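You operate a simulated robot arm through the tools that you are given. There is no shell and no other tool.

You run a simulated robot arm. Do the job below in one go: nothing can be reset, and whatever is moved stays where it is left.

## Task
Open the fixings drawer, sort the yellow nozzle and wipe up the smear under it.
Fine: sound goes in the drawer, crusted to FAULTY; close the drawer; use the yellow cloth and lay it back. Where these are worked on the way, their far stop is far enough and under half their travel is too little: fixings drawer. What is to be rubbed or washed off counts as gone when no trace of it is left.
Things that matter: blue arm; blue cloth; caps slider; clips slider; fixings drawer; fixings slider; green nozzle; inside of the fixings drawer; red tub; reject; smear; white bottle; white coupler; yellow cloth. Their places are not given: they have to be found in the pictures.

Only the result counts: the job must be done as asked and must still hold three seconds after the hand-in. Knocking over, shifting, dropping, spilling or breaking anything else fails it. Flat cloth is picked up by pressing the open fingertips on it (5 to 10 N) and closing them slowly along it; thin cloth reads only 2 to 8 mm in the jaws.

## Robot
A 6-joint arm with a four-finger gripper, fixed in place. Base frame: the origin is at the foot of the arm, x ahead of it, y to its left, z up. Lengths are in mm, angles in rad, forces in N, time in s.
With the tool pointing down near the work surface it reaches from about 520 to 900 mm from the base axis. Its first joint turns from -2.897 to 2.897 rad. Payload 3.43 kg.
Tool frame: the origin (TCP) lies between the finger pads and is the grasp point; the fingertips stand 30 mm ahead of it; z points along the fingers, y is the line along which they close. The gripper opens to 120 mm. The gripper's body begins 85 mm behind the TCP.
Orientation is that of the tool frame in the base frame, as a unit quaternion [x, y, z, w]. With the fingers straight down and closing along the base's y, the tool's x points along the base's -x, its y along +y and its z along -z.

## Interface
- The arm moves only by the tool nudge_tool. Its argument "commands" is a list of rows, each a list of 3 entries, a list of its own where there are three numbers: the shift along the tool's x, y, z in mm, then the turn, a rotation vector about the tool's x, y, z in rad, then the opening in per cent of the stroke, from 0 (shut) to 100 (fully open). In form: [[[x, y, z], [wx, wy, wz], hand], ...]. A call has 1 to 20 rows; each row is the pose to reach, as a shift and turn from the pose commanded when the call began, along the tool's axes at that moment. Rows are played at 5 a second. More than 50 mm and 0.15 rad between two rows, or a gripper value outside its range, and nothing of the call is played. A pose out of reach is approached as far as the arm can. The call stops where the force on the tool passes 40 N (or 10 N more than at its start, if that is more) or the arm is blocked; 0.2 s more then pass. The fingers move at their own pace and stop on an object; they squeeze with about 38 N. The grip force told is the motor's: it shows also when the fingers shut on nothing. Time passes only in rows, and 0.2 s behind the last, so rows that repeat a pose let the fingers close. The reply holds the time, the measured pose of the TCP, the force on the tool along the base axes, the opening and the grip force, in the units named above and with some noise, with the torque about the TCP (base axes, N m) and any sound that the robot's microphone picked up, and new pictures: "views" is both (left out), scene, wrist or none.
- Cameras (640 x 400 px; columns grow to the right, rows downward): "scene" is fixed at [51.3, -649.4, 1585.2]; the picture's right is [0.91, -0.42, 0.00], its down [-0.22, -0.48, -0.85] and it looks along [0.35, 0.77, -0.53] (base axes); focal length 317 px, centre (320, 200). "wrist" rides on the gripper at [71, -17, -120] in the tool frame; the picture's right is [0.23, 0.97, 0.00], its down [-0.81, 0.19, -0.55] and it looks along [-0.54, 0.13, 0.83] (tool axes); focal length 275 px, centre (320, 200).
- slide_trunk(by): slides the trunk up (or, below 0, down) by that many mm; the arm rides with it, the base frame stays. It gives what a move gives, with no picture.
- pixel_to_xyz(camera, pixels): there is no depth. For up to 12 entries [column, row, z] of the newest picture of that camera ("zoom" is the newest enlarged one), the place [x, y] in the base frame at which the ray of that pixel passes the height z, good to about 2 mm. No time passes.
- inspect(camera, box): a new picture of the part [left, top, right, bottom] of that camera's present view, enlarged. No time passes.
- close_job(): hands the job in; it is judged then, once.

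Open the gripper and draw the arm clear of the work before you hand the job in, unless the task says otherwise.

The tools are called after ">>>" by a JSON object that holds its "api" and its "payload". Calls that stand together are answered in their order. nudge_tool: Moves the arm, as the interface text tells. Its arguments: {"type":"object","properties":{"commands":{"type":"array","items":{"type":"array"}},"views":{"type":"string","enum":["both","scene","wrist","none"]}},"required":["commands"]} The other tools are called the same way: slide_trunk (by) slides the trunk up or down; pixel_to_xyz (camera, pixels) gives the place at which the rays of pixels pass given heights; inspect (camera, box) takes an enlarged picture of a part of a camera's view; close_job () hands the job in.

At the start:

```text
time_s: 0.0
eef_pos: [561.5, 341.0, 1180.1]
orientation: [0.0, 1.0, 0.0, 0.001]
contact_force: [0.5, -0.3, -0.2]
torque: [0.0, -0.01, -0.03]
gripper_width: 120.0
gripper_force: 0.2
trunk travel left (down, up): [-225.0, 315.0]
```

scene: 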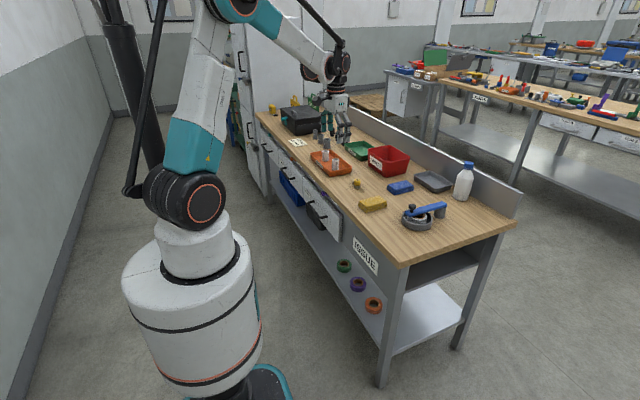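
wrist: 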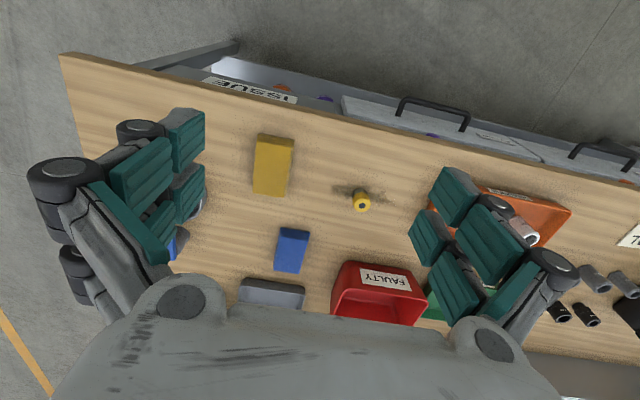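

I see the bench with yellow nozzle near scene (357,183), yellow cloth (373,204), red FAULTY tub (388,160), and drawers on the front. I enlarge the pictures to make these out.

>>> {"api": "inspect", "payload": {"camera": "scene", "box": [240, 90, 400, 190]}}

>>> {"api": "inspect", "payload": {"camera": "scene", "box": [320, 140, 520, 265]}}

>>> {"api": "inspect", "payload": {"camera": "scene", "box": [240, 130, 400, 230]}}

>>> {"api": "inspect", "payload": {"camera": "wrist", "box": [200, 50, 440, 330]}}

>>> {"api": "inspect", "payload": {"camera": "wrist", "box": [320, 80, 640, 330]}}

```text
4.00 times, centred on (320, 140) of scene
```

zoom: 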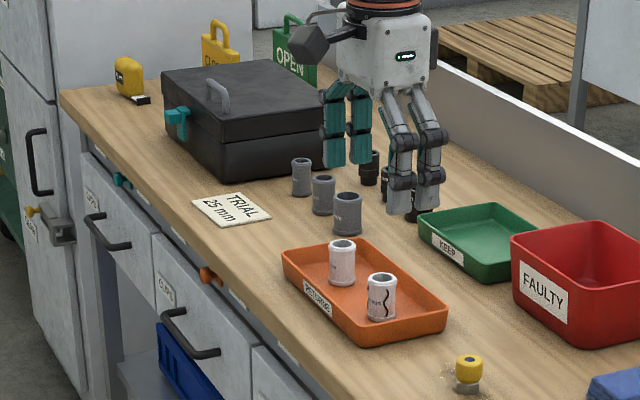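

```text
3.20 times, centred on (420, 202) of scene
```

zoom: 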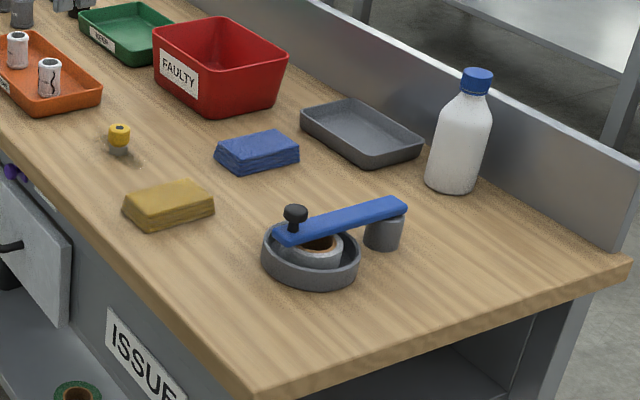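

```text
4.00 times, centred on (320, 180) of scene
```

zoom: 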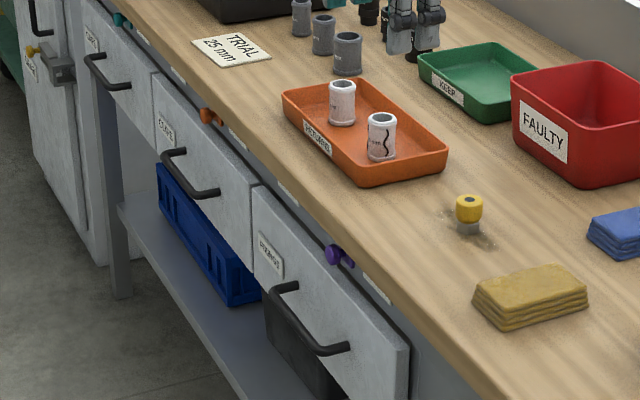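

```text
1.43 times, centred on (320, 190) of wrist
```

zoom: 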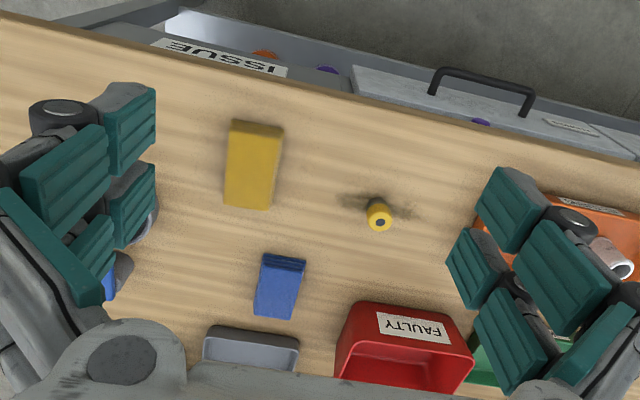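

```text
1.60 times, centred on (480, 205) of wrist
```

zoom: 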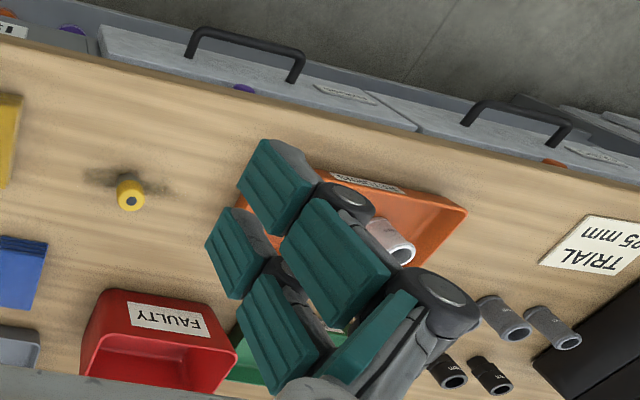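

The three drawers have labels and coloured slider knobs (teal, orange, purple) beneath the edge. I enlarge further to read labels and slider marks near scene (325,195), (291,158), (270,138) and the nozzle at (357,183).

>>> {"api": "inspect", "payload": {"camera": "scene", "box": [295, 175, 345, 235]}}

>>> {"api": "inspect", "payload": {"camera": "scene", "box": [275, 145, 315, 185]}}

>>> {"api": "inspect", "payload": {"camera": "scene", "box": [255, 125, 295, 165]}}

>>> {"api": "inspect", "payload": {"camera": "scene", "box": [340, 170, 372, 200]}}

>>> {"api": "inspect", "payload": {"camera": "wrist", "box": [320, 160, 420, 230]}}

>>> {"api": "inspect", "payload": {"camera": "wrist", "box": [330, 80, 530, 180]}}

```text
6.67 times, centred on (320, 205) of scene
```

zoom: 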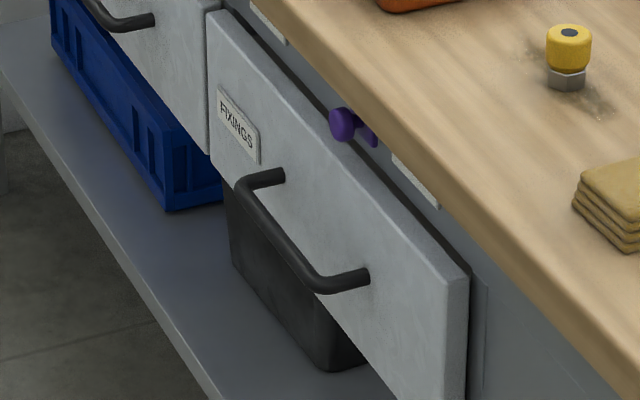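

```text
10.00 times, centred on (295, 165) of scene
```

zoom: 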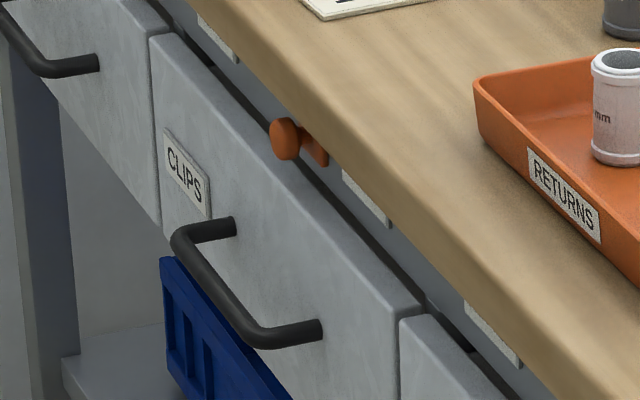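

```text
10.00 times, centred on (275, 145) of scene
```

zoom: 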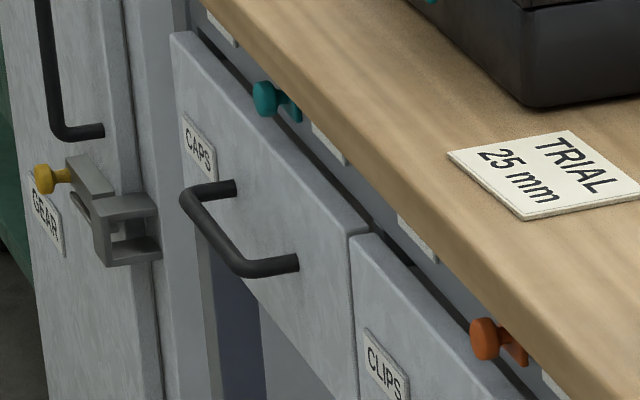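

```text
13.33 times, centred on (356, 185) of scene
```

zoom: 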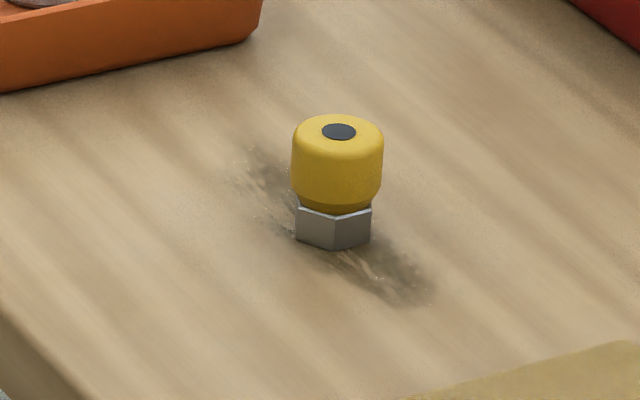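

```text
5.71 times, centred on (370, 195) of wrist
```

zoom: 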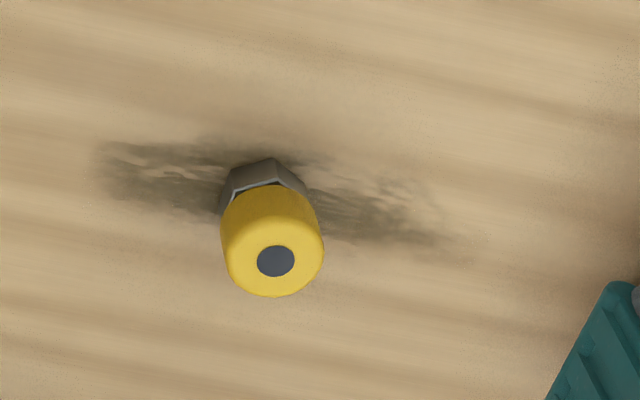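

```text
3.20 times, centred on (430, 130) of wrist
```

zoom: 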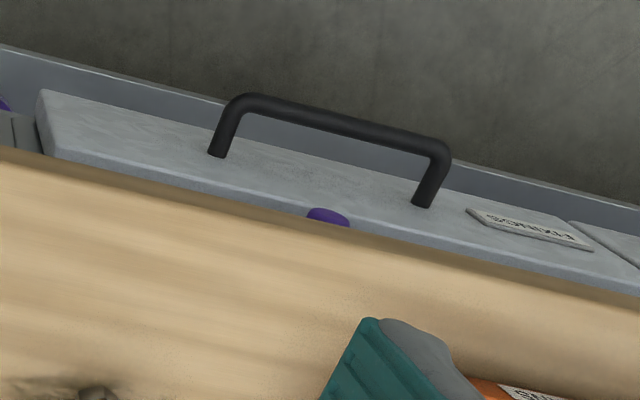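

I triangulate the bench height by matching points in both cameras: nozzle foot at scene (357,188)/wrist (366,192), and the fixings knob at scene (323,193)/wrist (433,147).

>>> {"api": "pixel_to_xyz", "payload": {"camera": "scene", "pixels": [[357, 188, 800], [357, 188, 850], [357, 188, 900], [357, 188, 950], [323.3, 193.5, 750], [323.3, 193.5, 800], [323.3, 193.5, 850], [323.3, 193.5, 900]]}}

>>> {"api": "pixel_to_xyz", "payload": {"camera": "wrist", "pixels": [[366, 192, 800], [366, 192, 850], [366, 192, 900], [366, 192, 950], [432, 147.5, 750], [432, 147.5, 800], [432, 147.5, 850], [432, 147.5, 900]]}}

```text
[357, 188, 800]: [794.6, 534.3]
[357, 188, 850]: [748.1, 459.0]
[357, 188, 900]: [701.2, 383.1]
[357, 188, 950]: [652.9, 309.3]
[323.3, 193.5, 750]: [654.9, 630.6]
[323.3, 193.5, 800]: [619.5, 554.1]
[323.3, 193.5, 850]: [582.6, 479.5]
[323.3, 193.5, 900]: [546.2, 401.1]
```

```text
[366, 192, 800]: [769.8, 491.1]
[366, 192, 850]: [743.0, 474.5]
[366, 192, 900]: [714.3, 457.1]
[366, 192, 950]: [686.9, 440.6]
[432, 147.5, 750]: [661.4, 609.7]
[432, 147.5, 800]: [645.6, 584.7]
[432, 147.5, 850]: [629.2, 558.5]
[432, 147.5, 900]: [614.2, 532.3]
```

I check more points to pin the bench height: bench front corner and the corners of the ISSUE end, in both views.

>>> {"api": "inspect", "payload": {"camera": "scene", "box": [370, 230, 440, 275]}}

>>> {"api": "inspect", "payload": {"camera": "wrist", "box": [40, 35, 120, 85]}}

>>> {"api": "inspect", "payload": {"camera": "wrist", "box": [230, 120, 310, 210]}}

>>> {"api": "inspect", "payload": {"camera": "scene", "box": [350, 185, 400, 220]}}

```text
8.89 times, centred on (405, 252) of scene
```

zoom: 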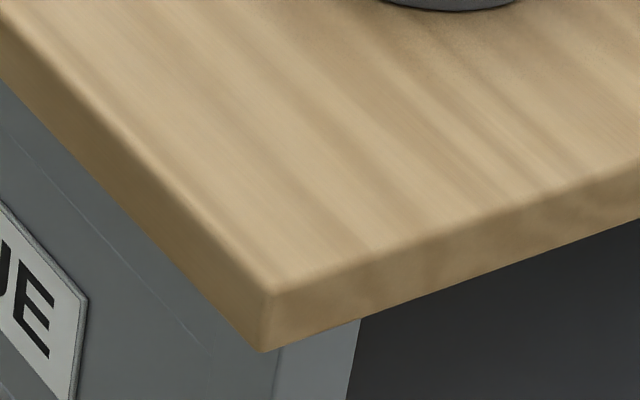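

```text
8.00 times, centred on (80, 60) of wrist
```

zoom: 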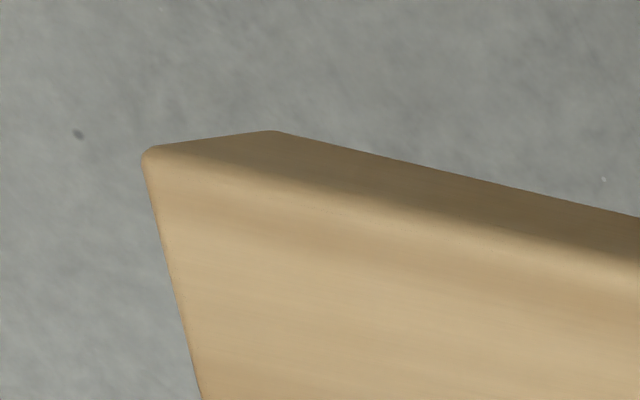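

```text
4.44 times, centred on (270, 165) of wrist
```

zoom: 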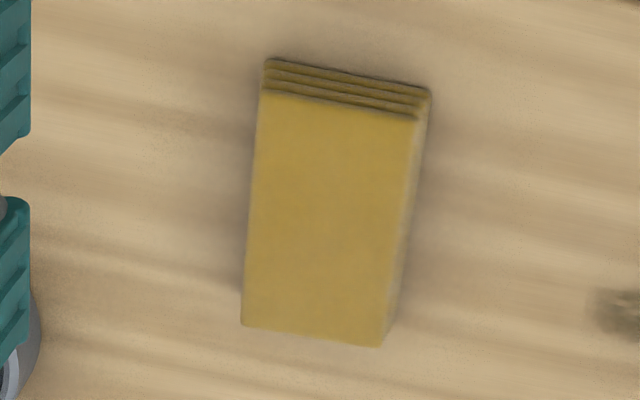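

```text
11.43 times, centred on (375, 202) of scene
```

zoom: 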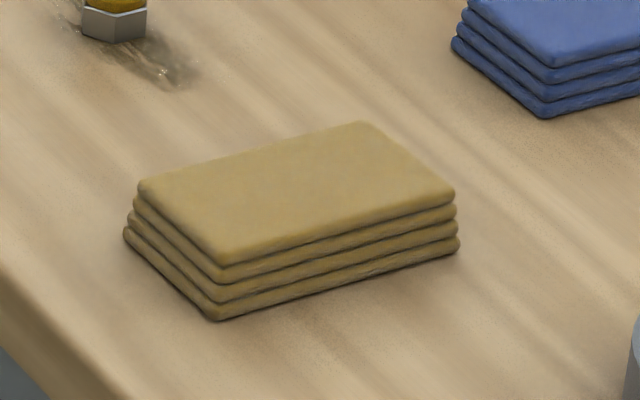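

The bench corner is at scene (399.6,262.7) and wrist (58.4,54.4); I cross rays to get its height, and also cloth corners.

>>> {"api": "pixel_to_xyz", "payload": {"camera": "scene", "pixels": [[399.6, 262.7, 800], [399.6, 262.7, 840], [399.6, 262.7, 880], [365.9, 212.3, 840], [365.6, 207, 860], [386.9, 201, 860], [358.9, 201, 860], [378.7, 195.6, 860]]}}

>>> {"api": "pixel_to_xyz", "payload": {"camera": "wrist", "pixels": [[58.4, 54.4, 800], [58.4, 54.4, 840], [58.4, 54.4, 880], [257.6, 133.3, 840], [256.7, 141.6, 860], [253, 193, 860], [283.7, 198, 860], [292.4, 146.9, 860], [400, 131, 840]]}}

```text
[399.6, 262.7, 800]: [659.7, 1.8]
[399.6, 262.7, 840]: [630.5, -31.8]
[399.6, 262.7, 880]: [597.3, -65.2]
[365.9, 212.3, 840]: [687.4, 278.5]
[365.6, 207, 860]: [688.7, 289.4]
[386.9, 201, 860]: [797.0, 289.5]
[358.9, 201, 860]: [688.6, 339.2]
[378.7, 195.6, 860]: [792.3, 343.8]
```

```text
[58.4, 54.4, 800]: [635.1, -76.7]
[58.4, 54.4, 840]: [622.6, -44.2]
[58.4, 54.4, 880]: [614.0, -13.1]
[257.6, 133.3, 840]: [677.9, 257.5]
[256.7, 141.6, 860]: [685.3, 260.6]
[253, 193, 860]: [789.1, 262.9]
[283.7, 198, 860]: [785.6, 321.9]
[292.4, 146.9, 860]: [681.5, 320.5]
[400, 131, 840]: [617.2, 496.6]
```

Bench top comes out at about z=848, front edge x≈620, the yellow cloth around (728,288), the fixings knob near (642,600,772). I move the arm back to the front side and tilt the tool forward 45° so the wrist camera looks at the fixings drawer front.

>>> {"api": "nudge_tool", "payload": {"commands": [[[9, 27, 30], [0, -0.09, 0], 100], [[18, 54, 60], [0, -0.18, 0], 100], [[27, 81, 90], [0, -0.27, 0], 100], [[36, 108, 120], [0, -0.36, 0], 100], [[45, 135, 150], [0, -0.45, 0], 100], [[54, 162, 180], [0, -0.54, 0], 100], [[63, 189, 210], [0, -0.63, 0], 100], [[72, 210, 240], [0, -0.72, 0], 100]]}}

```text
time_s: 1.8
eef_pos: [488.0, 552.2, 941.7]
orientation: [0.0, 0.935, -0.001, 0.354]
contact_force: [-0.4, 0.5, -0.1]
torque: [-0.02, -0.01, 0.04]
gripper_width: 119.6
gripper_force: 0.1
trunk travel left (down, up): [-225.0, 315.0]
```

scene: 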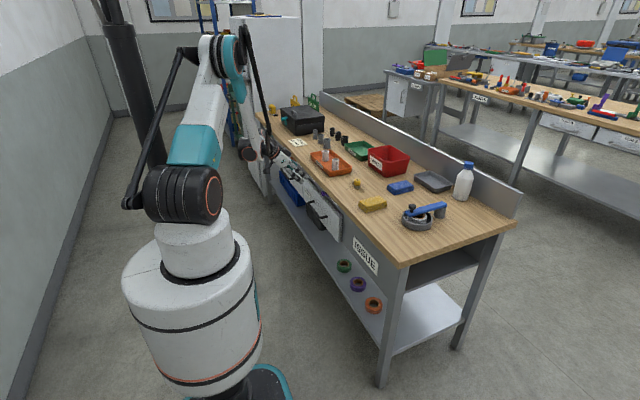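
wrist: 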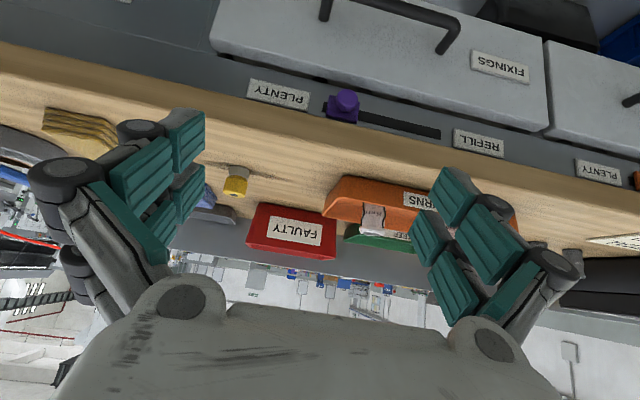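

The sliders are stock indicators (PLENTY/REFILL), so they should simply be left alone; the drawer is opened by its handle seen at wrist (385,20). I lower the camera to see the handle fully.

>>> {"api": "pixel_to_xyz", "payload": {"camera": "wrist", "pixels": [[440, 45, 700], [440, 45, 750], [440, 45, 800], [344, 103, 760], [344, 103, 780], [344, 103, 800], [546, 42, 780], [546, 42, 760]]}}

>>> {"api": "nudge_tool", "payload": {"commands": [[[16, 0, 18], [0, 0, 0], 100], [[32, 0, 36], [0, 0, 0], 100], [[48, 0, 54], [0, 0, 0], 100], [[64, 0, 72], [0, 0, 0], 100], [[80, 0, 90], [0, 0, 0], 100]], "views": "wrist"}}

```text
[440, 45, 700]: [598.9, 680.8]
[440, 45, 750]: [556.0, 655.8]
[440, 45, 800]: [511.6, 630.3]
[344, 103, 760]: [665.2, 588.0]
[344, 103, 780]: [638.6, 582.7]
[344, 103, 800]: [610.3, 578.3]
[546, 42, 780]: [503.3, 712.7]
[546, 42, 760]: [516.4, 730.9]
```

```text
time_s: 3.0
eef_pos: [487.9, 551.8, 821.5]
orientation: [-0.001, 0.936, 0.0, 0.352]
contact_force: [0.2, -0.7, 0.9]
torque: [-0.01, -0.03, -0.02]
gripper_width: 120.1
gripper_force: 0.1
trunk travel left (down, up): [-225.0, 315.0]
```

wrist: 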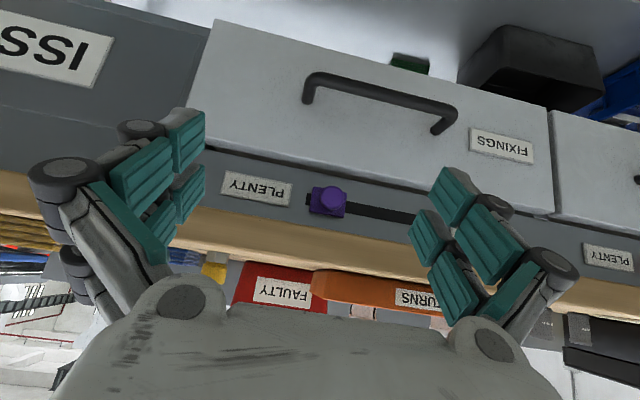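

Handle is clear now: bar from (307,85) to (452,113), legs to the front at (305,103) and (437,130). I query rays to triangulate with the earlier view.

>>> {"api": "pixel_to_xyz", "payload": {"camera": "wrist", "pixels": [[437, 130, 680], [437, 130, 720], [437, 130, 760], [326, 201, 760], [326, 201, 780], [326, 201, 800], [312, 80, 700], [452, 112, 700], [551, 112, 700], [553, 213, 780], [217, 20, 650], [190, 140, 770]]}}

>>> {"api": "inspect", "payload": {"camera": "wrist", "box": [180, 10, 580, 260]}}

```text
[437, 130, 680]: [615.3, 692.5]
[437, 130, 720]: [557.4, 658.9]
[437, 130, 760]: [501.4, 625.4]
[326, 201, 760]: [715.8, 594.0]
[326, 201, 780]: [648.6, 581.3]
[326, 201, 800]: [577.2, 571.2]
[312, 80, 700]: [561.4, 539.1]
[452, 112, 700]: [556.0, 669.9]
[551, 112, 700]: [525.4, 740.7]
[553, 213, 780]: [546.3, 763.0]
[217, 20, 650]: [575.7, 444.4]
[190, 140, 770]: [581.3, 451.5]
```

```text
1.60 times, centred on (380, 135) of wrist
```

zoom: 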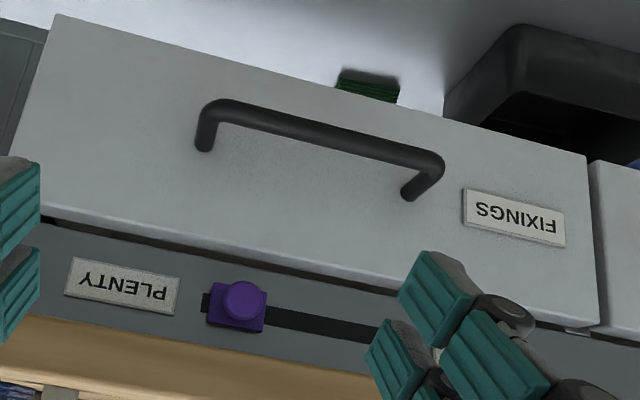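

Triangulation gives the bar at about x≈585, y 540–689, z≈678 and knob at (632,583,785). I turn the tool 90° about its axis so the jaws will close vertically on the bar, closing to half opening.

>>> {"api": "nudge_tool", "payload": {"commands": [[[0, 0, -4], [0, 0, 0.1428], 90], [[0, 0, -8], [0, 0, 0.2856], 80], [[0, 0, -12], [0, 0, 0.4284], 70], [[0, 0, -16], [0, 0, 0.5712], 60], [[0, 0, -20], [0, 0, 0.714], 55], [[0, 0, -20], [0, 0, 0.8568], 50], [[0, 0, -20], [0, 0, 0.9996], 50], [[0, 0, -20], [0, 0, 1.1424], 50], [[0, 0, -20], [0, 0, 1.2852], 50], [[0, 0, -20], [0, 0, 1.428], 50], [[0, 0, -20], [0, 0, 1.5708], 50]], "views": "both"}}

```text
time_s: 5.4
eef_pos: [476.0, 551.0, 835.3]
orientation: [0.663, 0.661, 0.249, 0.248]
contact_force: [0.5, 0.8, 0.2]
torque: [0.01, 0.02, 0.0]
gripper_width: 60.1
gripper_force: 0.0
trunk travel left (down, up): [-225.0, 315.0]
```

scene: 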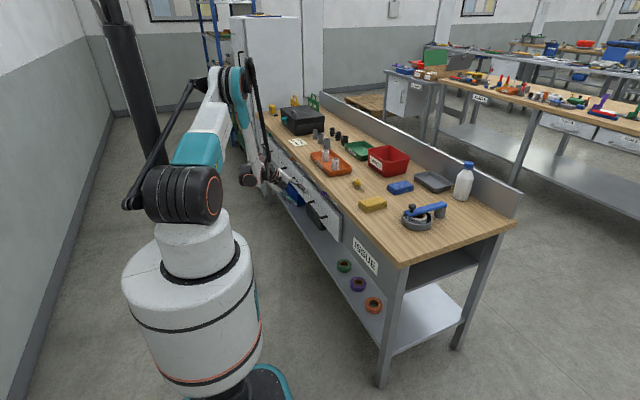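
wrist: 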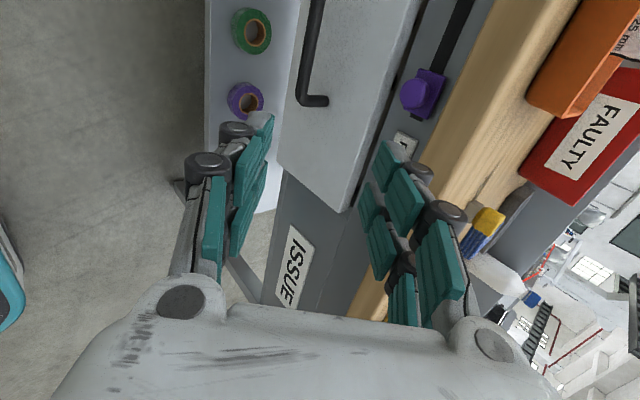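

The jaws now lie in the vertical plane (drawer handle visible at (312,50)). I tilt the tool up to horizontal while lowering and shifting to face the bar centre at y≈615, z≈678, staying at x≈470.

>>> {"api": "nudge_tool", "payload": {"commands": [[[9, -15.4, 16.3], [-0.1216, 0, 0], 50], [[18, -30.8, 32.6], [-0.2432, 0, 0], 50], [[27, -46.2, 48.9], [-0.3648, 0, 0], 50], [[36, -61.6, 65.1], [-0.4864, 0, 0], 50], [[45, -77, 81.4], [-0.608, 0, 0], 50], [[54, -92.4, 97.7], [-0.7296, 0, 0], 50], [[64, -108, 114], [-0.851, 0, 0], 50]], "views": "both"}}

```text
time_s: 7.0
eef_pos: [466.8, 570.4, 870.6]
orientation: [0.517, 0.561, 0.441, 0.473]
contact_force: [0.2, 0.9, -0.5]
torque: [0.01, 0.0, 0.0]
gripper_width: 59.9
gripper_force: 0.0
out of reach, approached as far as the arm can: row 3, 4, 5, 6, 7
trunk travel left (down, up): [-225.0, 315.0]
```

scene: 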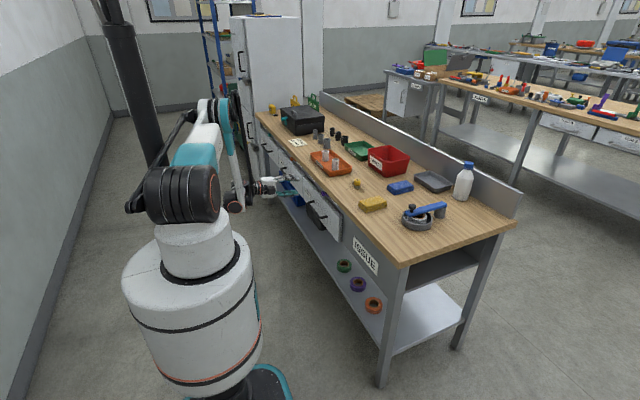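
wrist: 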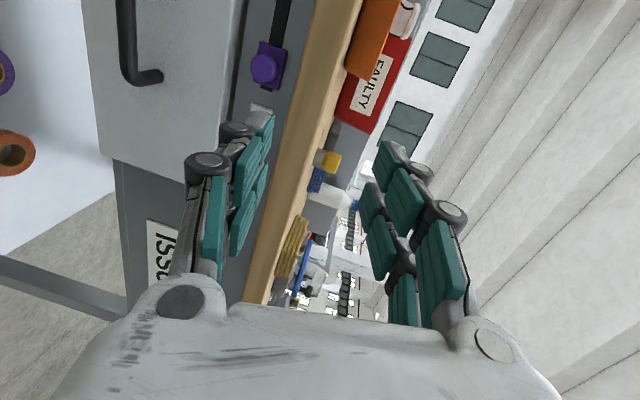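

The arm cannot go lower from this trunk height (stopped at z=870, nearly horizontal). I slide the trunk down 190 mm, which carries the tool straight down in front of the drawer with ~90 mm clearance to the handle.

>>> {"api": "slide_trunk", "payload": {"by": -190}}

>>> {"api": "nudge_tool", "payload": {"commands": [[[0, 0, 0], [0, 0, 0], 50]], "views": "both"}}

```text
time_s: 9.1
eef_pos: [466.0, 570.3, 681.2]
orientation: [0.517, 0.561, 0.441, 0.472]
contact_force: [0.8, 0.6, 0.9]
torque: [0.01, 0.02, 0.02]
gripper_width: 60.0
gripper_force: 0.1
trunk travel left (down, up): [-35.0, 505.0]
```

```text
time_s: 9.5
eef_pos: [465.6, 569.6, 680.2]
orientation: [0.517, 0.561, 0.441, 0.472]
contact_force: [-0.3, 0.2, 0.3]
torque: [-0.04, -0.01, 0.0]
gripper_width: 59.9
gripper_force: 0.0
trunk travel left (down, up): [-35.0, 505.0]
```

scene: 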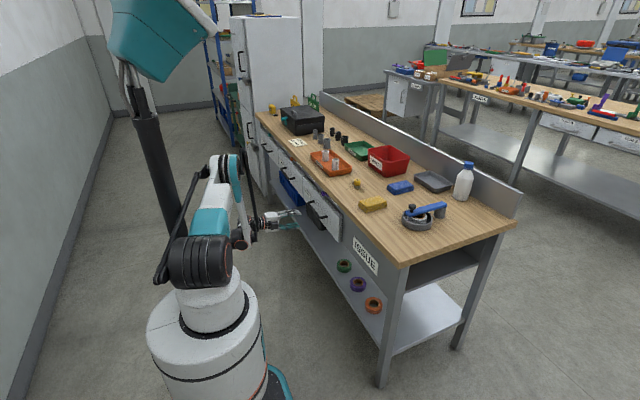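
wrist: 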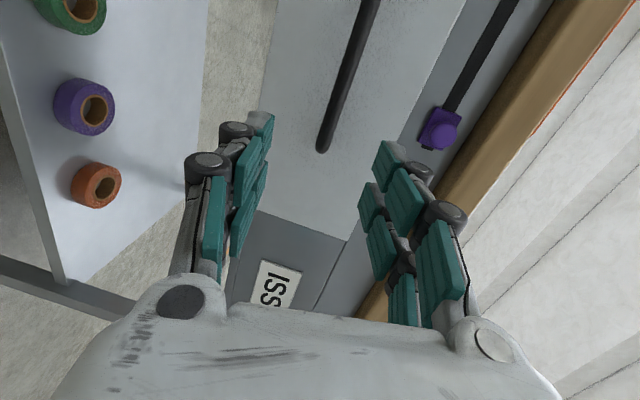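

The bar's near end at wrist (323,150) agrees with x≈585, z≈675. I advance to x≈540 in front of the bar's middle, levelling the small roll.

>>> {"api": "nudge_tool", "payload": {"commands": [[[14, 4, 25], [0, 0, 0.025], 50], [[28, 8, 50], [0, 0, 0.05], 50], [[41.3, 11.2, 74.4], [0, 0, 0.076], 50], [[41.3, 11.2, 74.4], [0, 0, 0.076], 50]], "views": "both"}}

```text
time_s: 10.5
eef_pos: [544.7, 603.6, 694.2]
orientation: [0.53, 0.56, 0.443, 0.459]
contact_force: [-0.1, 0.1, 0.2]
torque: [-0.02, 0.01, -0.03]
gripper_width: 60.2
gripper_force: 0.1
out of reach, approached as far as the arm can: row 1, 2, 3, 4
trunk travel left (down, up): [-35.0, 505.0]
```

scene: 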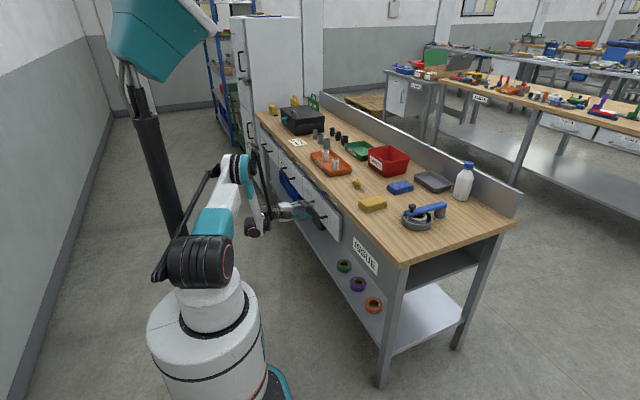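
wrist: 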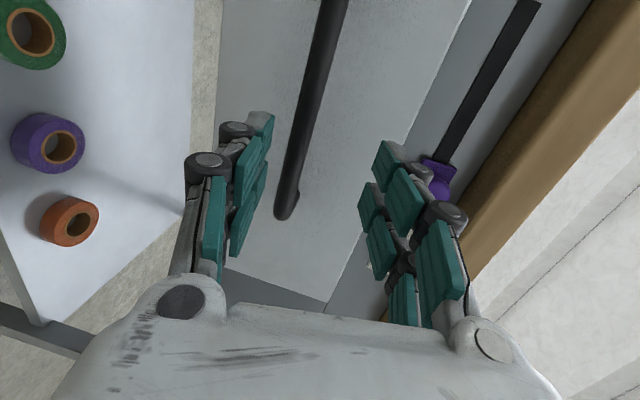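

The rows were flagged out of reach; the commanded pose may be lying below the real one. I test this by commanding a retreat of 40 mm and a rise of 50 mm, which is safe either way.

>>> {"api": "nudge_tool", "payload": {"commands": [[[0, 0, -20], [0, 0, 0], 50], [[0, 0, -40], [0, 0, 0], 50], [[0, 25, -40], [0, 0, 0], 50], [[0, 50, -40], [0, 0, 0], 50]], "views": "none"}}

```text
time_s: 11.5
eef_pos: [514.1, 604.1, 750.6]
orientation: [0.528, 0.562, 0.441, 0.459]
contact_force: [-0.3, 0.5, 0.0]
torque: [-0.01, 0.0, 0.0]
gripper_width: 59.9
gripper_force: 0.0
trunk travel left (down, up): [-35.0, 505.0]
```

The shift came out exactly relative to the measured pose, so the reference is fine and the level posture is simply at a reach limit. I test a steeper pitch (about 40° below level) in free air further back at x≈400, as will be needed when pulling.

>>> {"api": "nudge_tool", "payload": {"commands": [[[2.5, -16, -20], [0.102, 0, 0], 50], [[5, -32, -40], [0.204, 0, 0], 50], [[7.5, -48, -60], [0.306, 0, 0], 50], [[10, -64, -80], [0.408, 0, 0], 50], [[12.7, -80.3, -100.8], [0.51, 0, 0], 50]], "views": "none"}}

```text
time_s: 12.7
eef_pos: [401.3, 612.8, 688.2]
orientation: [0.628, 0.654, 0.287, 0.31]
contact_force: [0.6, -0.2, 0.5]
torque: [0.01, 0.0, 0.02]
gripper_width: 60.0
gripper_force: 0.1
trunk travel left (down, up): [-35.0, 505.0]
```

Reached. I test further back to x≈320 at the bar's height to see how far the pull can go.

>>> {"api": "nudge_tool", "payload": {"commands": [[[0, -20, -20], [0, 0, 0], 50], [[0, -40, -40], [0, 0, 0], 50], [[0, -59, -54], [0, 0, 0], 50]], "views": "none"}}

```text
time_s: 13.5
eef_pos: [321.4, 610.2, 677.2]
orientation: [0.628, 0.654, 0.287, 0.31]
contact_force: [0.2, -0.2, 0.5]
torque: [0.01, 0.01, 0.04]
gripper_width: 59.9
gripper_force: 0.1
trunk travel left (down, up): [-35.0, 505.0]
```

Good: x=320 is reachable at this pitch. Now I go to a pre-grasp pose about 78 mm before the bar (TCP ≈ (525,615,726)), narrowing the jaws to 40 mm.

>>> {"api": "nudge_tool", "payload": {"commands": [[[0, 34, 25], [0, 0, 0.01], 45], [[-0.5, 67.5, 50], [0, 0, 0.02], 40], [[-1, 101, 75], [0, 0, 0.03], 35], [[-1.3, 135, 100], [0, 0, 0.04], 33], [[-1.5, 168.4, 124.5], [0, 0, 0.045], 33], [[-1.5, 168.4, 124.5], [0, 0, 0.045], 33]], "views": "both"}}

```text
time_s: 14.9
eef_pos: [526.6, 618.8, 727.8]
orientation: [0.643, 0.639, 0.294, 0.304]
contact_force: [-0.1, -0.4, -0.3]
torque: [0.03, 0.03, 0.03]
gripper_width: 39.4
gripper_force: 0.1
trunk travel left (down, up): [-35.0, 505.0]
```

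scene: 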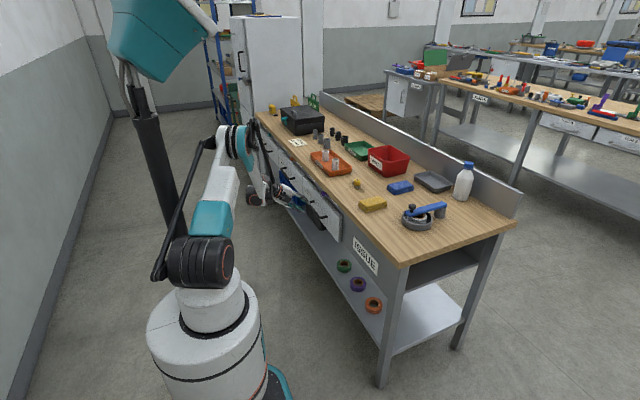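
wrist: 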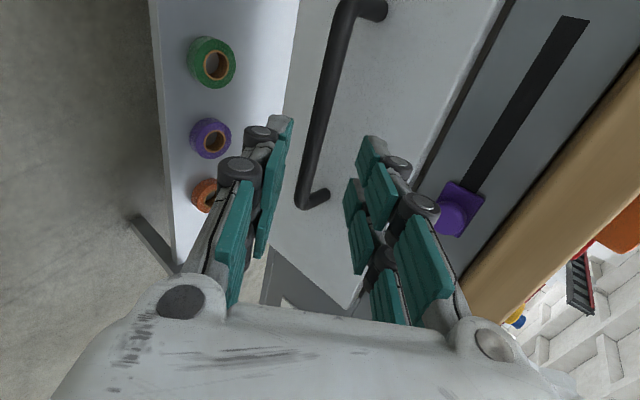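

The bar triangulates to about (589, 623, 675), almost straight ahead along the tool axis. I advance 66 mm so the bar lies about 16 mm inside the fingertips.

>>> {"api": "nudge_tool", "payload": {"commands": [[[0.5, 0, 20], [0, 0, 0], 30], [[1, -0.4, 40], [0, 0, 0], 30], [[1.5, -0.8, 54], [0, 0, 0], 30], [[2, -0.8, 66], [0, 0, 0], 30], [[2, -0.8, 66], [0, 0, 0], 30]], "views": "both"}}

```text
time_s: 16.1
eef_pos: [573.4, 615.8, 685.6]
orientation: [0.642, 0.64, 0.294, 0.304]
contact_force: [-0.1, 0.5, 0.4]
torque: [0.02, 0.01, 0.0]
gripper_width: 36.0
gripper_force: 0.0
trunk travel left (down, up): [-35.0, 505.0]
```

scene: 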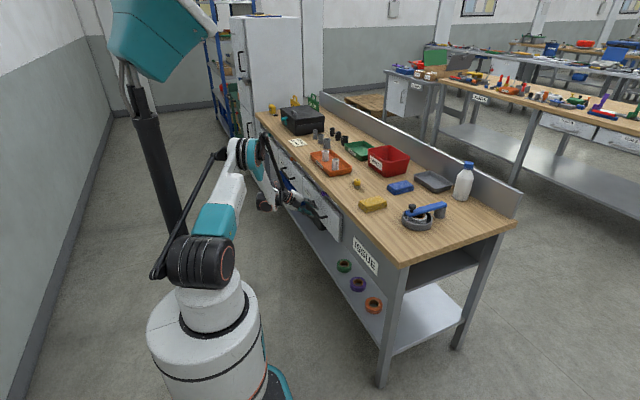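
wrist: 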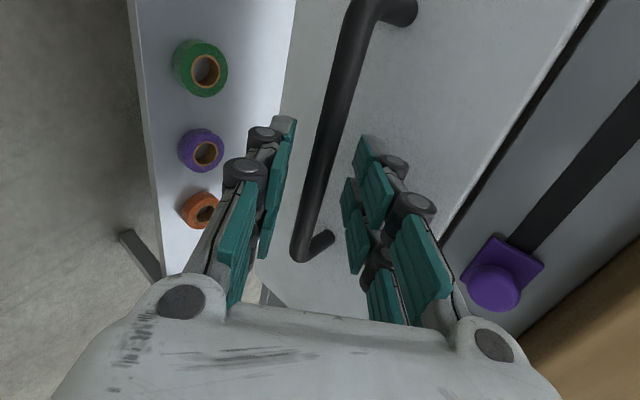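

The bar passes between the fingertips (near end at (300,250) confirms x≈589, z≈674, about 19 mm ahead of the TCP). I advance 4 mm more and close on it.

>>> {"api": "nudge_tool", "payload": {"commands": [[[0, 1, 4], [0, 0, 0], 30], [[0, 1, 4], [0, 0, 0], 15], [[0, 1, 4], [0, 0, 0], 0], [[0, 1, 4], [0, 0, 0], 0], [[0, 1, 4], [0, 0, 0], 0]], "views": "wrist"}}

```text
time_s: 17.3
eef_pos: [578.6, 616.6, 681.6]
orientation: [0.643, 0.639, 0.296, 0.303]
contact_force: [-0.4, -1.7, -0.8]
torque: [-0.44, 0.0, 0.42]
gripper_width: 13.5
gripper_force: 45.4
trunk travel left (down, up): [-35.0, 505.0]
```

wrist: 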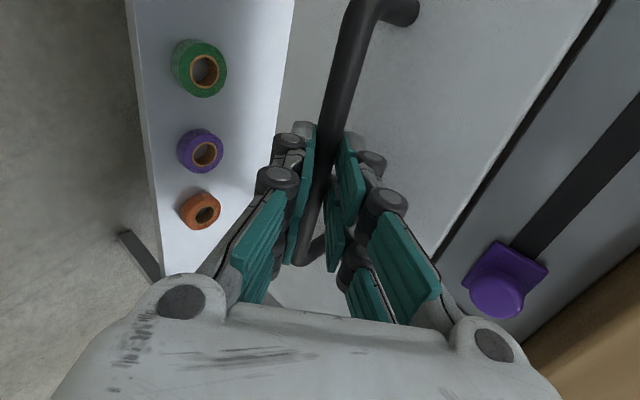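

Grip holds the bar (13.5 mm, 45 N). I pull straight toward -x, first 60 mm.

>>> {"api": "nudge_tool", "payload": {"commands": [[[0, -9.6, -11.5], [0, 0, 0], 0], [[0, -19.3, -23], [0, 0, 0], 0], [[0, -28.9, -34.5], [0, 0, 0], 0], [[0, -38.6, -46], [0, 0, 0], 0]], "views": "wrist"}}

```text
time_s: 18.3
eef_pos: [517.5, 616.1, 682.9]
orientation: [0.644, 0.638, 0.295, 0.304]
contact_force: [-1.0, -9.7, 3.9]
torque: [-0.85, -0.01, 0.21]
gripper_width: 13.5
gripper_force: 44.8
trunk travel left (down, up): [-35.0, 505.0]
```

wrist: 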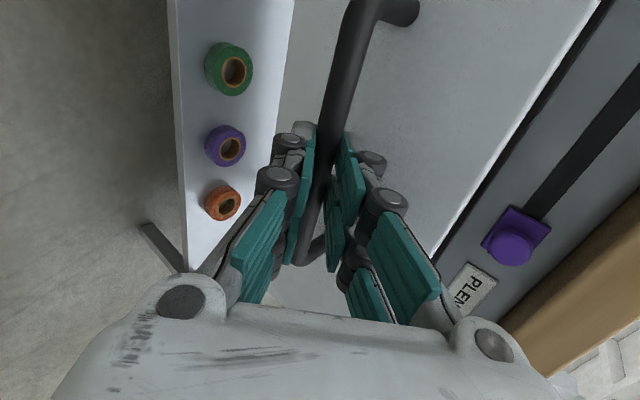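

The drawer is sliding out (60 mm) with a slight sideways force; I compensate that and continue pulling.

>>> {"api": "nudge_tool", "payload": {"commands": [[[-0.8, -12.8, -15.4], [0, 0, 0], 0], [[-1.2, -25.7, -30.7], [0, 0, 0], 0], [[-1.5, -38.6, -46], [0, 0, 0], 0], [[-1.8, -51.4, -61.4], [0, 0, 0], 0], [[-2.1, -64.3, -76.7], [0, 0, 0], 0]], "views": "both"}}

```text
time_s: 19.5
eef_pos: [418.0, 616.6, 682.8]
orientation: [0.642, 0.639, 0.295, 0.303]
contact_force: [-0.6, -11.7, 3.8]
torque: [-1.51, -0.1, -0.69]
gripper_width: 13.5
gripper_force: 45.1
trunk travel left (down, up): [-35.0, 505.0]
```

scene: 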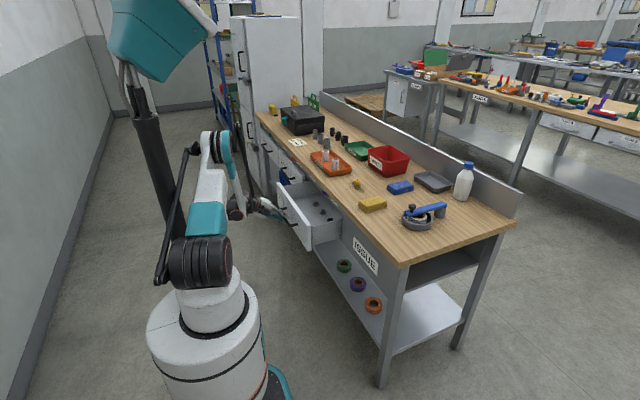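
wrist: 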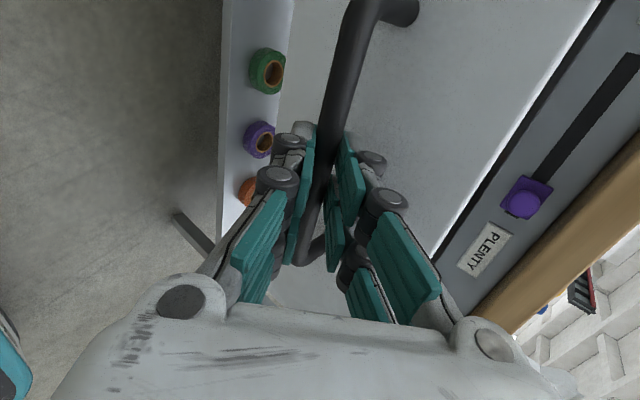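

The drawer is open 160 mm with things visible inside; I continue to pull gently toward the far stop.

>>> {"api": "nudge_tool", "payload": {"commands": [[[-1.5, -9.6, -11.5], [0, 0, 0], 0], [[-2, -19.3, -23], [0, 0, 0], 0], [[-2.4, -28.9, -34.5], [0, 0, 0], 0], [[-2.8, -38.6, -46], [0, 0, 0], 0], [[-3.2, -48.2, -57.5], [0, 0, 0], 0], [[-3.6, -57.9, -69], [0, 0, 0], 0]], "views": "both"}}

```text
time_s: 20.9
eef_pos: [335.6, 616.9, 683.3]
orientation: [0.639, 0.642, 0.297, 0.301]
contact_force: [0.7, 12.6, 0.8]
torque: [0.28, 0.11, 0.01]
gripper_width: 13.4
gripper_force: 44.7
out of reach, approached as far as the arm can: row 6
trunk travel left (down, up): [-35.0, 505.0]
stopped in row 6: the force on the tool passed its limit at 43 N (the readings are from after the stop); the commanded pose is now the measured one
```

scene: 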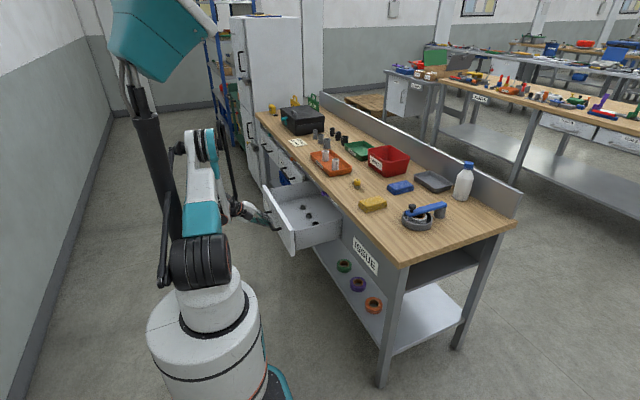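
wrist: 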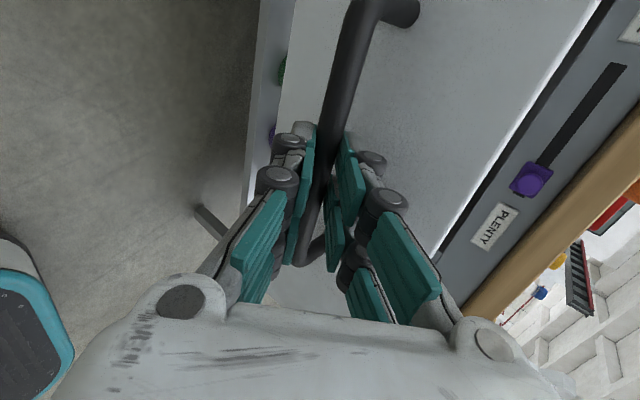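

It stopped at x=335.6 (243 mm open) with 43 N. I pull another few mm to confirm whether that is the far stop.

>>> {"api": "nudge_tool", "payload": {"commands": [[[0, -2, -2.3], [0, 0, 0], 0], [[0, -4, -4.6], [0, 0, 0], 0], [[0, -6, -7], [0, 0, 0], 0]], "views": "none"}}

```text
time_s: 21.6
eef_pos: [325.6, 616.0, 682.8]
orientation: [0.636, 0.646, 0.294, 0.303]
contact_force: [0.8, 19.1, 5.6]
torque: [1.57, -0.11, -0.42]
gripper_width: 13.7
gripper_force: 45.7
trunk travel left (down, up): [-35.0, 505.0]
```

It moved to x=325.6 with no x resistance, so the earlier stop was only sideways force. I relieve the sideways load and pull a little more.

>>> {"api": "nudge_tool", "payload": {"commands": [[[2, 0, 0], [0, 0, 0], 0], [[2.5, -5, -6], [0, 0, 0], 0], [[2.7, -9.6, -11.5], [0, 0, 0], 0], [[2.9, -14.5, -17.2], [0, 0, 0], 0], [[3, -19.3, -23], [0, 0, 0], 0]], "views": "both"}}

```text
time_s: 22.9
eef_pos: [309.0, 616.4, 682.6]
orientation: [0.632, 0.652, 0.29, 0.302]
contact_force: [0.1, 15.3, 13.0]
torque: [1.63, -0.2, -1.44]
gripper_width: 14.2
gripper_force: 44.8
out of reach, approached as far as the arm can: row 2, 3, 4, 5
trunk travel left (down, up): [-35.0, 505.0]
```

scene: 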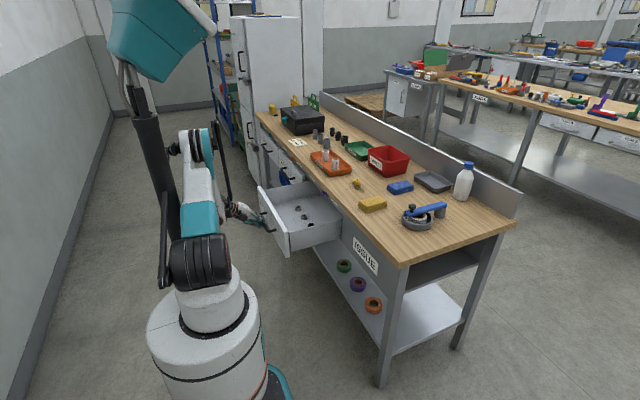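
wrist: 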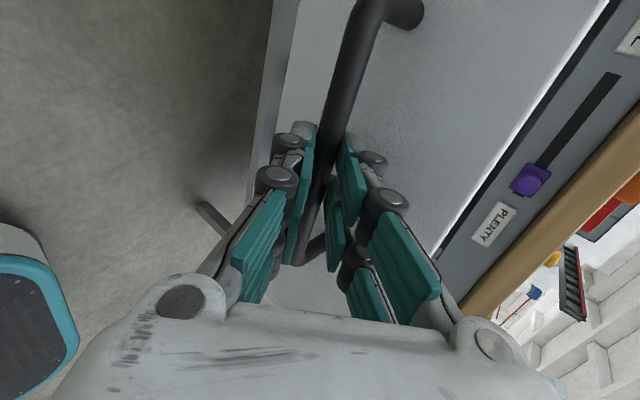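

The drawer stands about 270 mm open, well beyond half of any plausible travel. I release the bar and back off along the tool axis in small steps.

>>> {"api": "nudge_tool", "payload": {"commands": [[[0, 0, 0], [0, 0, 0], 15], [[0, 0, 0], [0, 0, 0], 28], [[0, 0, 0], [0, 0, 0], 32], [[0, 0, -8], [0, 0, 0], 32], [[0, 0, -16], [0, 0, 0], 32], [[0, 0, -24], [0, 0, 0], 32], [[0, 0, -32], [0, 0, 0], 32]], "views": "both"}}

```text
time_s: 24.4
eef_pos: [303.7, 614.1, 703.7]
orientation: [0.63, 0.654, 0.288, 0.304]
contact_force: [-1.1, -0.2, 0.6]
torque: [0.03, 0.0, -0.01]
gripper_width: 38.5
gripper_force: 0.0
out of reach, approached as far as the arm can: row 4, 5, 6, 7
trunk travel left (down, up): [-35.0, 505.0]
```

scene: 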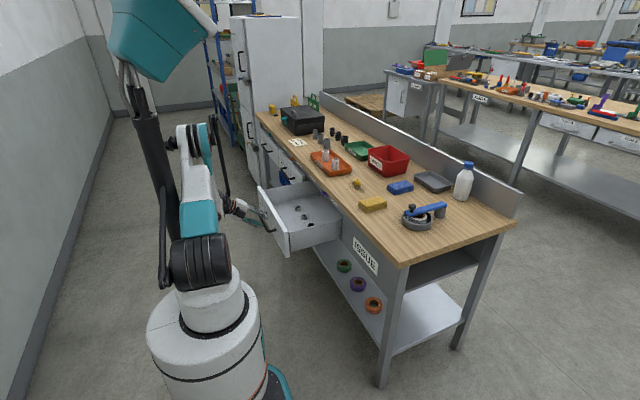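
wrist: 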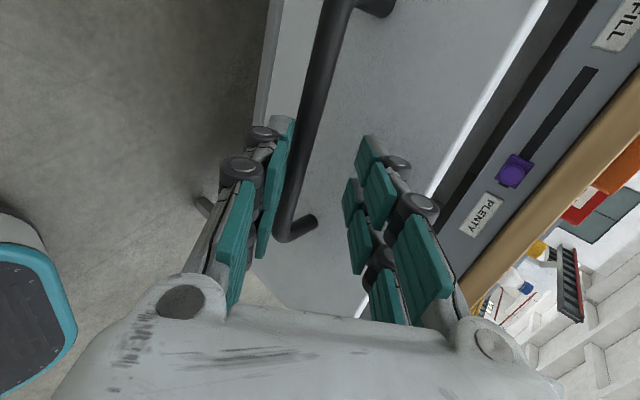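

The bar is now just beyond the fingertips. I open slightly more and lift straight up to clear it.

>>> {"api": "nudge_tool", "payload": {"commands": [[[0, 0, 0], [0, 0, 0], 38], [[0, 5.7, -4.8], [0, 0, 0], 38], [[0, 11.5, -9.7], [0, 0, 0], 38], [[0, 23, -19.3], [0, 0, 0], 38], [[0, 46, -38.6], [0, 0, 0], 38], [[0, 76, -64], [0, 0, 0], 38], [[0, 107, -90], [0, 0, 0], 38]], "views": "both"}}

```text
time_s: 26.1
eef_pos: [315.7, 614.8, 845.0]
orientation: [0.634, 0.65, 0.291, 0.303]
contact_force: [-0.6, 0.3, -0.2]
torque: [-0.05, 0.0, -0.02]
gripper_width: 45.4
gripper_force: 0.1
out of reach, approached as far as the arm can: row 2, 3, 4, 5, 6, 7
trunk travel left (down, up): [-35.0, 505.0]
```

scene: 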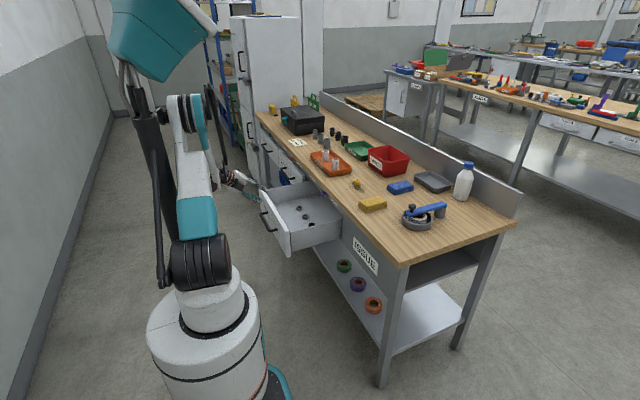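
wrist: 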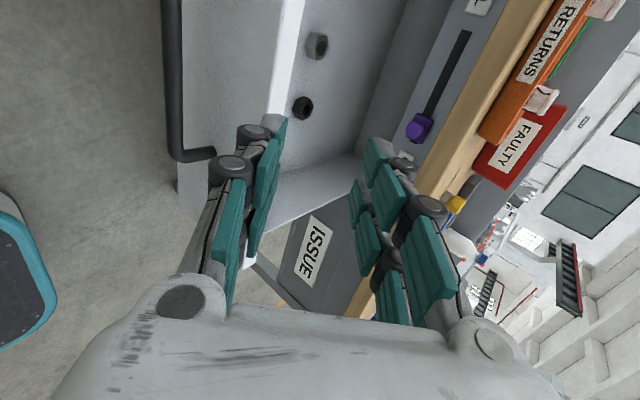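

Clear of the handle at z=845. I look at the drawer's contents and the bench in close-up.

>>> {"api": "inspect", "payload": {"camera": "scene", "box": [245, 165, 355, 260]}}

>>> {"api": "slide_trunk", "payload": {"by": 260}}

```text
4.21 times, centred on (300, 212) of scene
```

zoom: 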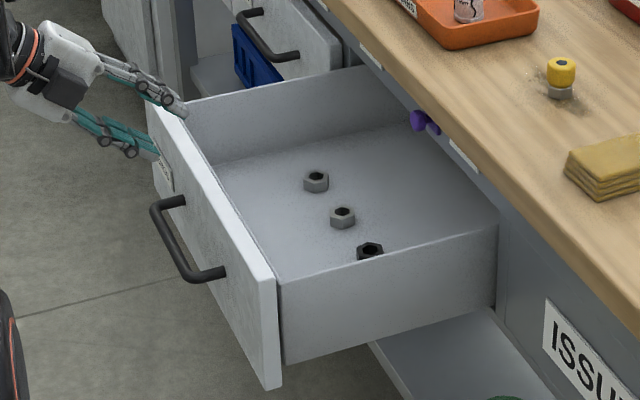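

```text
time_s: 28.7
eef_pos: [316.0, 615.6, 1104.8]
orientation: [0.634, 0.649, 0.291, 0.303]
contact_force: [0.8, 0.1, -0.9]
torque: [-0.04, 0.01, -0.01]
gripper_width: 45.6
gripper_force: 0.1
trunk travel left (down, up): [-295.0, 245.0]
```

The drawer holds three nuts and lies open. I now carry the tool, turning it to point straight down, over to the nozzle (about (747,468)) so the camera looks at it from the +y side.

>>> {"api": "nudge_tool", "payload": {"commands": [[[-6.9, 18.5, 40.1], [0.0966, 0, 0], 38], [[-13.8, 37, 80.2], [0.193, 0, 0], 38], [[-20.6, 55.6, 120.3], [0.29, 0, 0], 38], [[-27.5, 74.1, 160.4], [0.386, 0, 0], 38], [[-34.4, 92.6, 200.6], [0.483, 0, 0], 38], [[-41.3, 111.1, 240.7], [0.579, 0, 0], 38], [[-48.1, 129.7, 280.8], [0.676, 0, 0], 38], [[-55, 148.2, 320.9], [0.772, 0, 0], 38], [[-61.9, 166.7, 361], [0.869, 0, 0], 38]], "views": "both"}}

```text
time_s: 30.7
eef_pos: [699.0, 556.2, 998.4]
orientation: [0.702, 0.712, -0.01, 0.007]
contact_force: [0.5, -0.1, 0.0]
torque: [0.01, 0.02, -0.02]
gripper_width: 45.6
gripper_force: 0.1
trunk travel left (down, up): [-295.0, 245.0]
```

scene: 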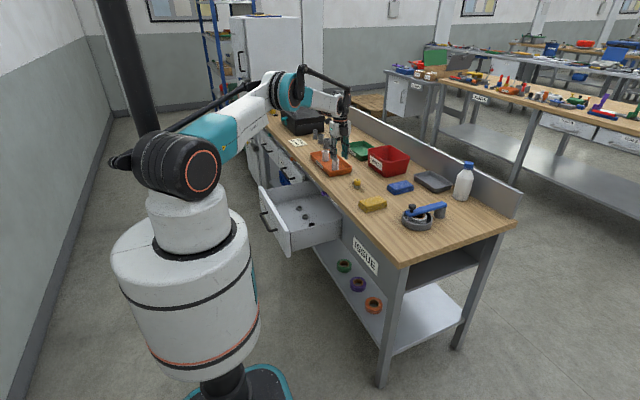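
wrist: 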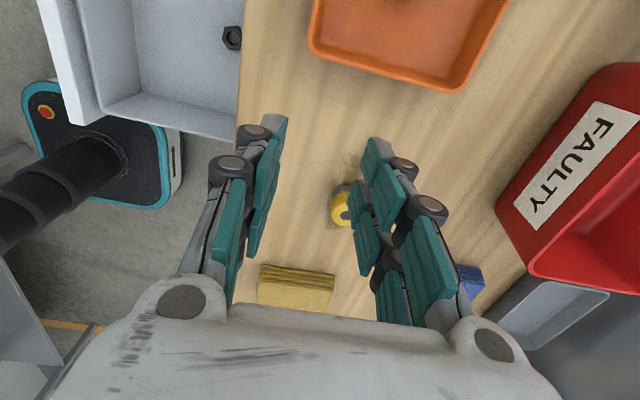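

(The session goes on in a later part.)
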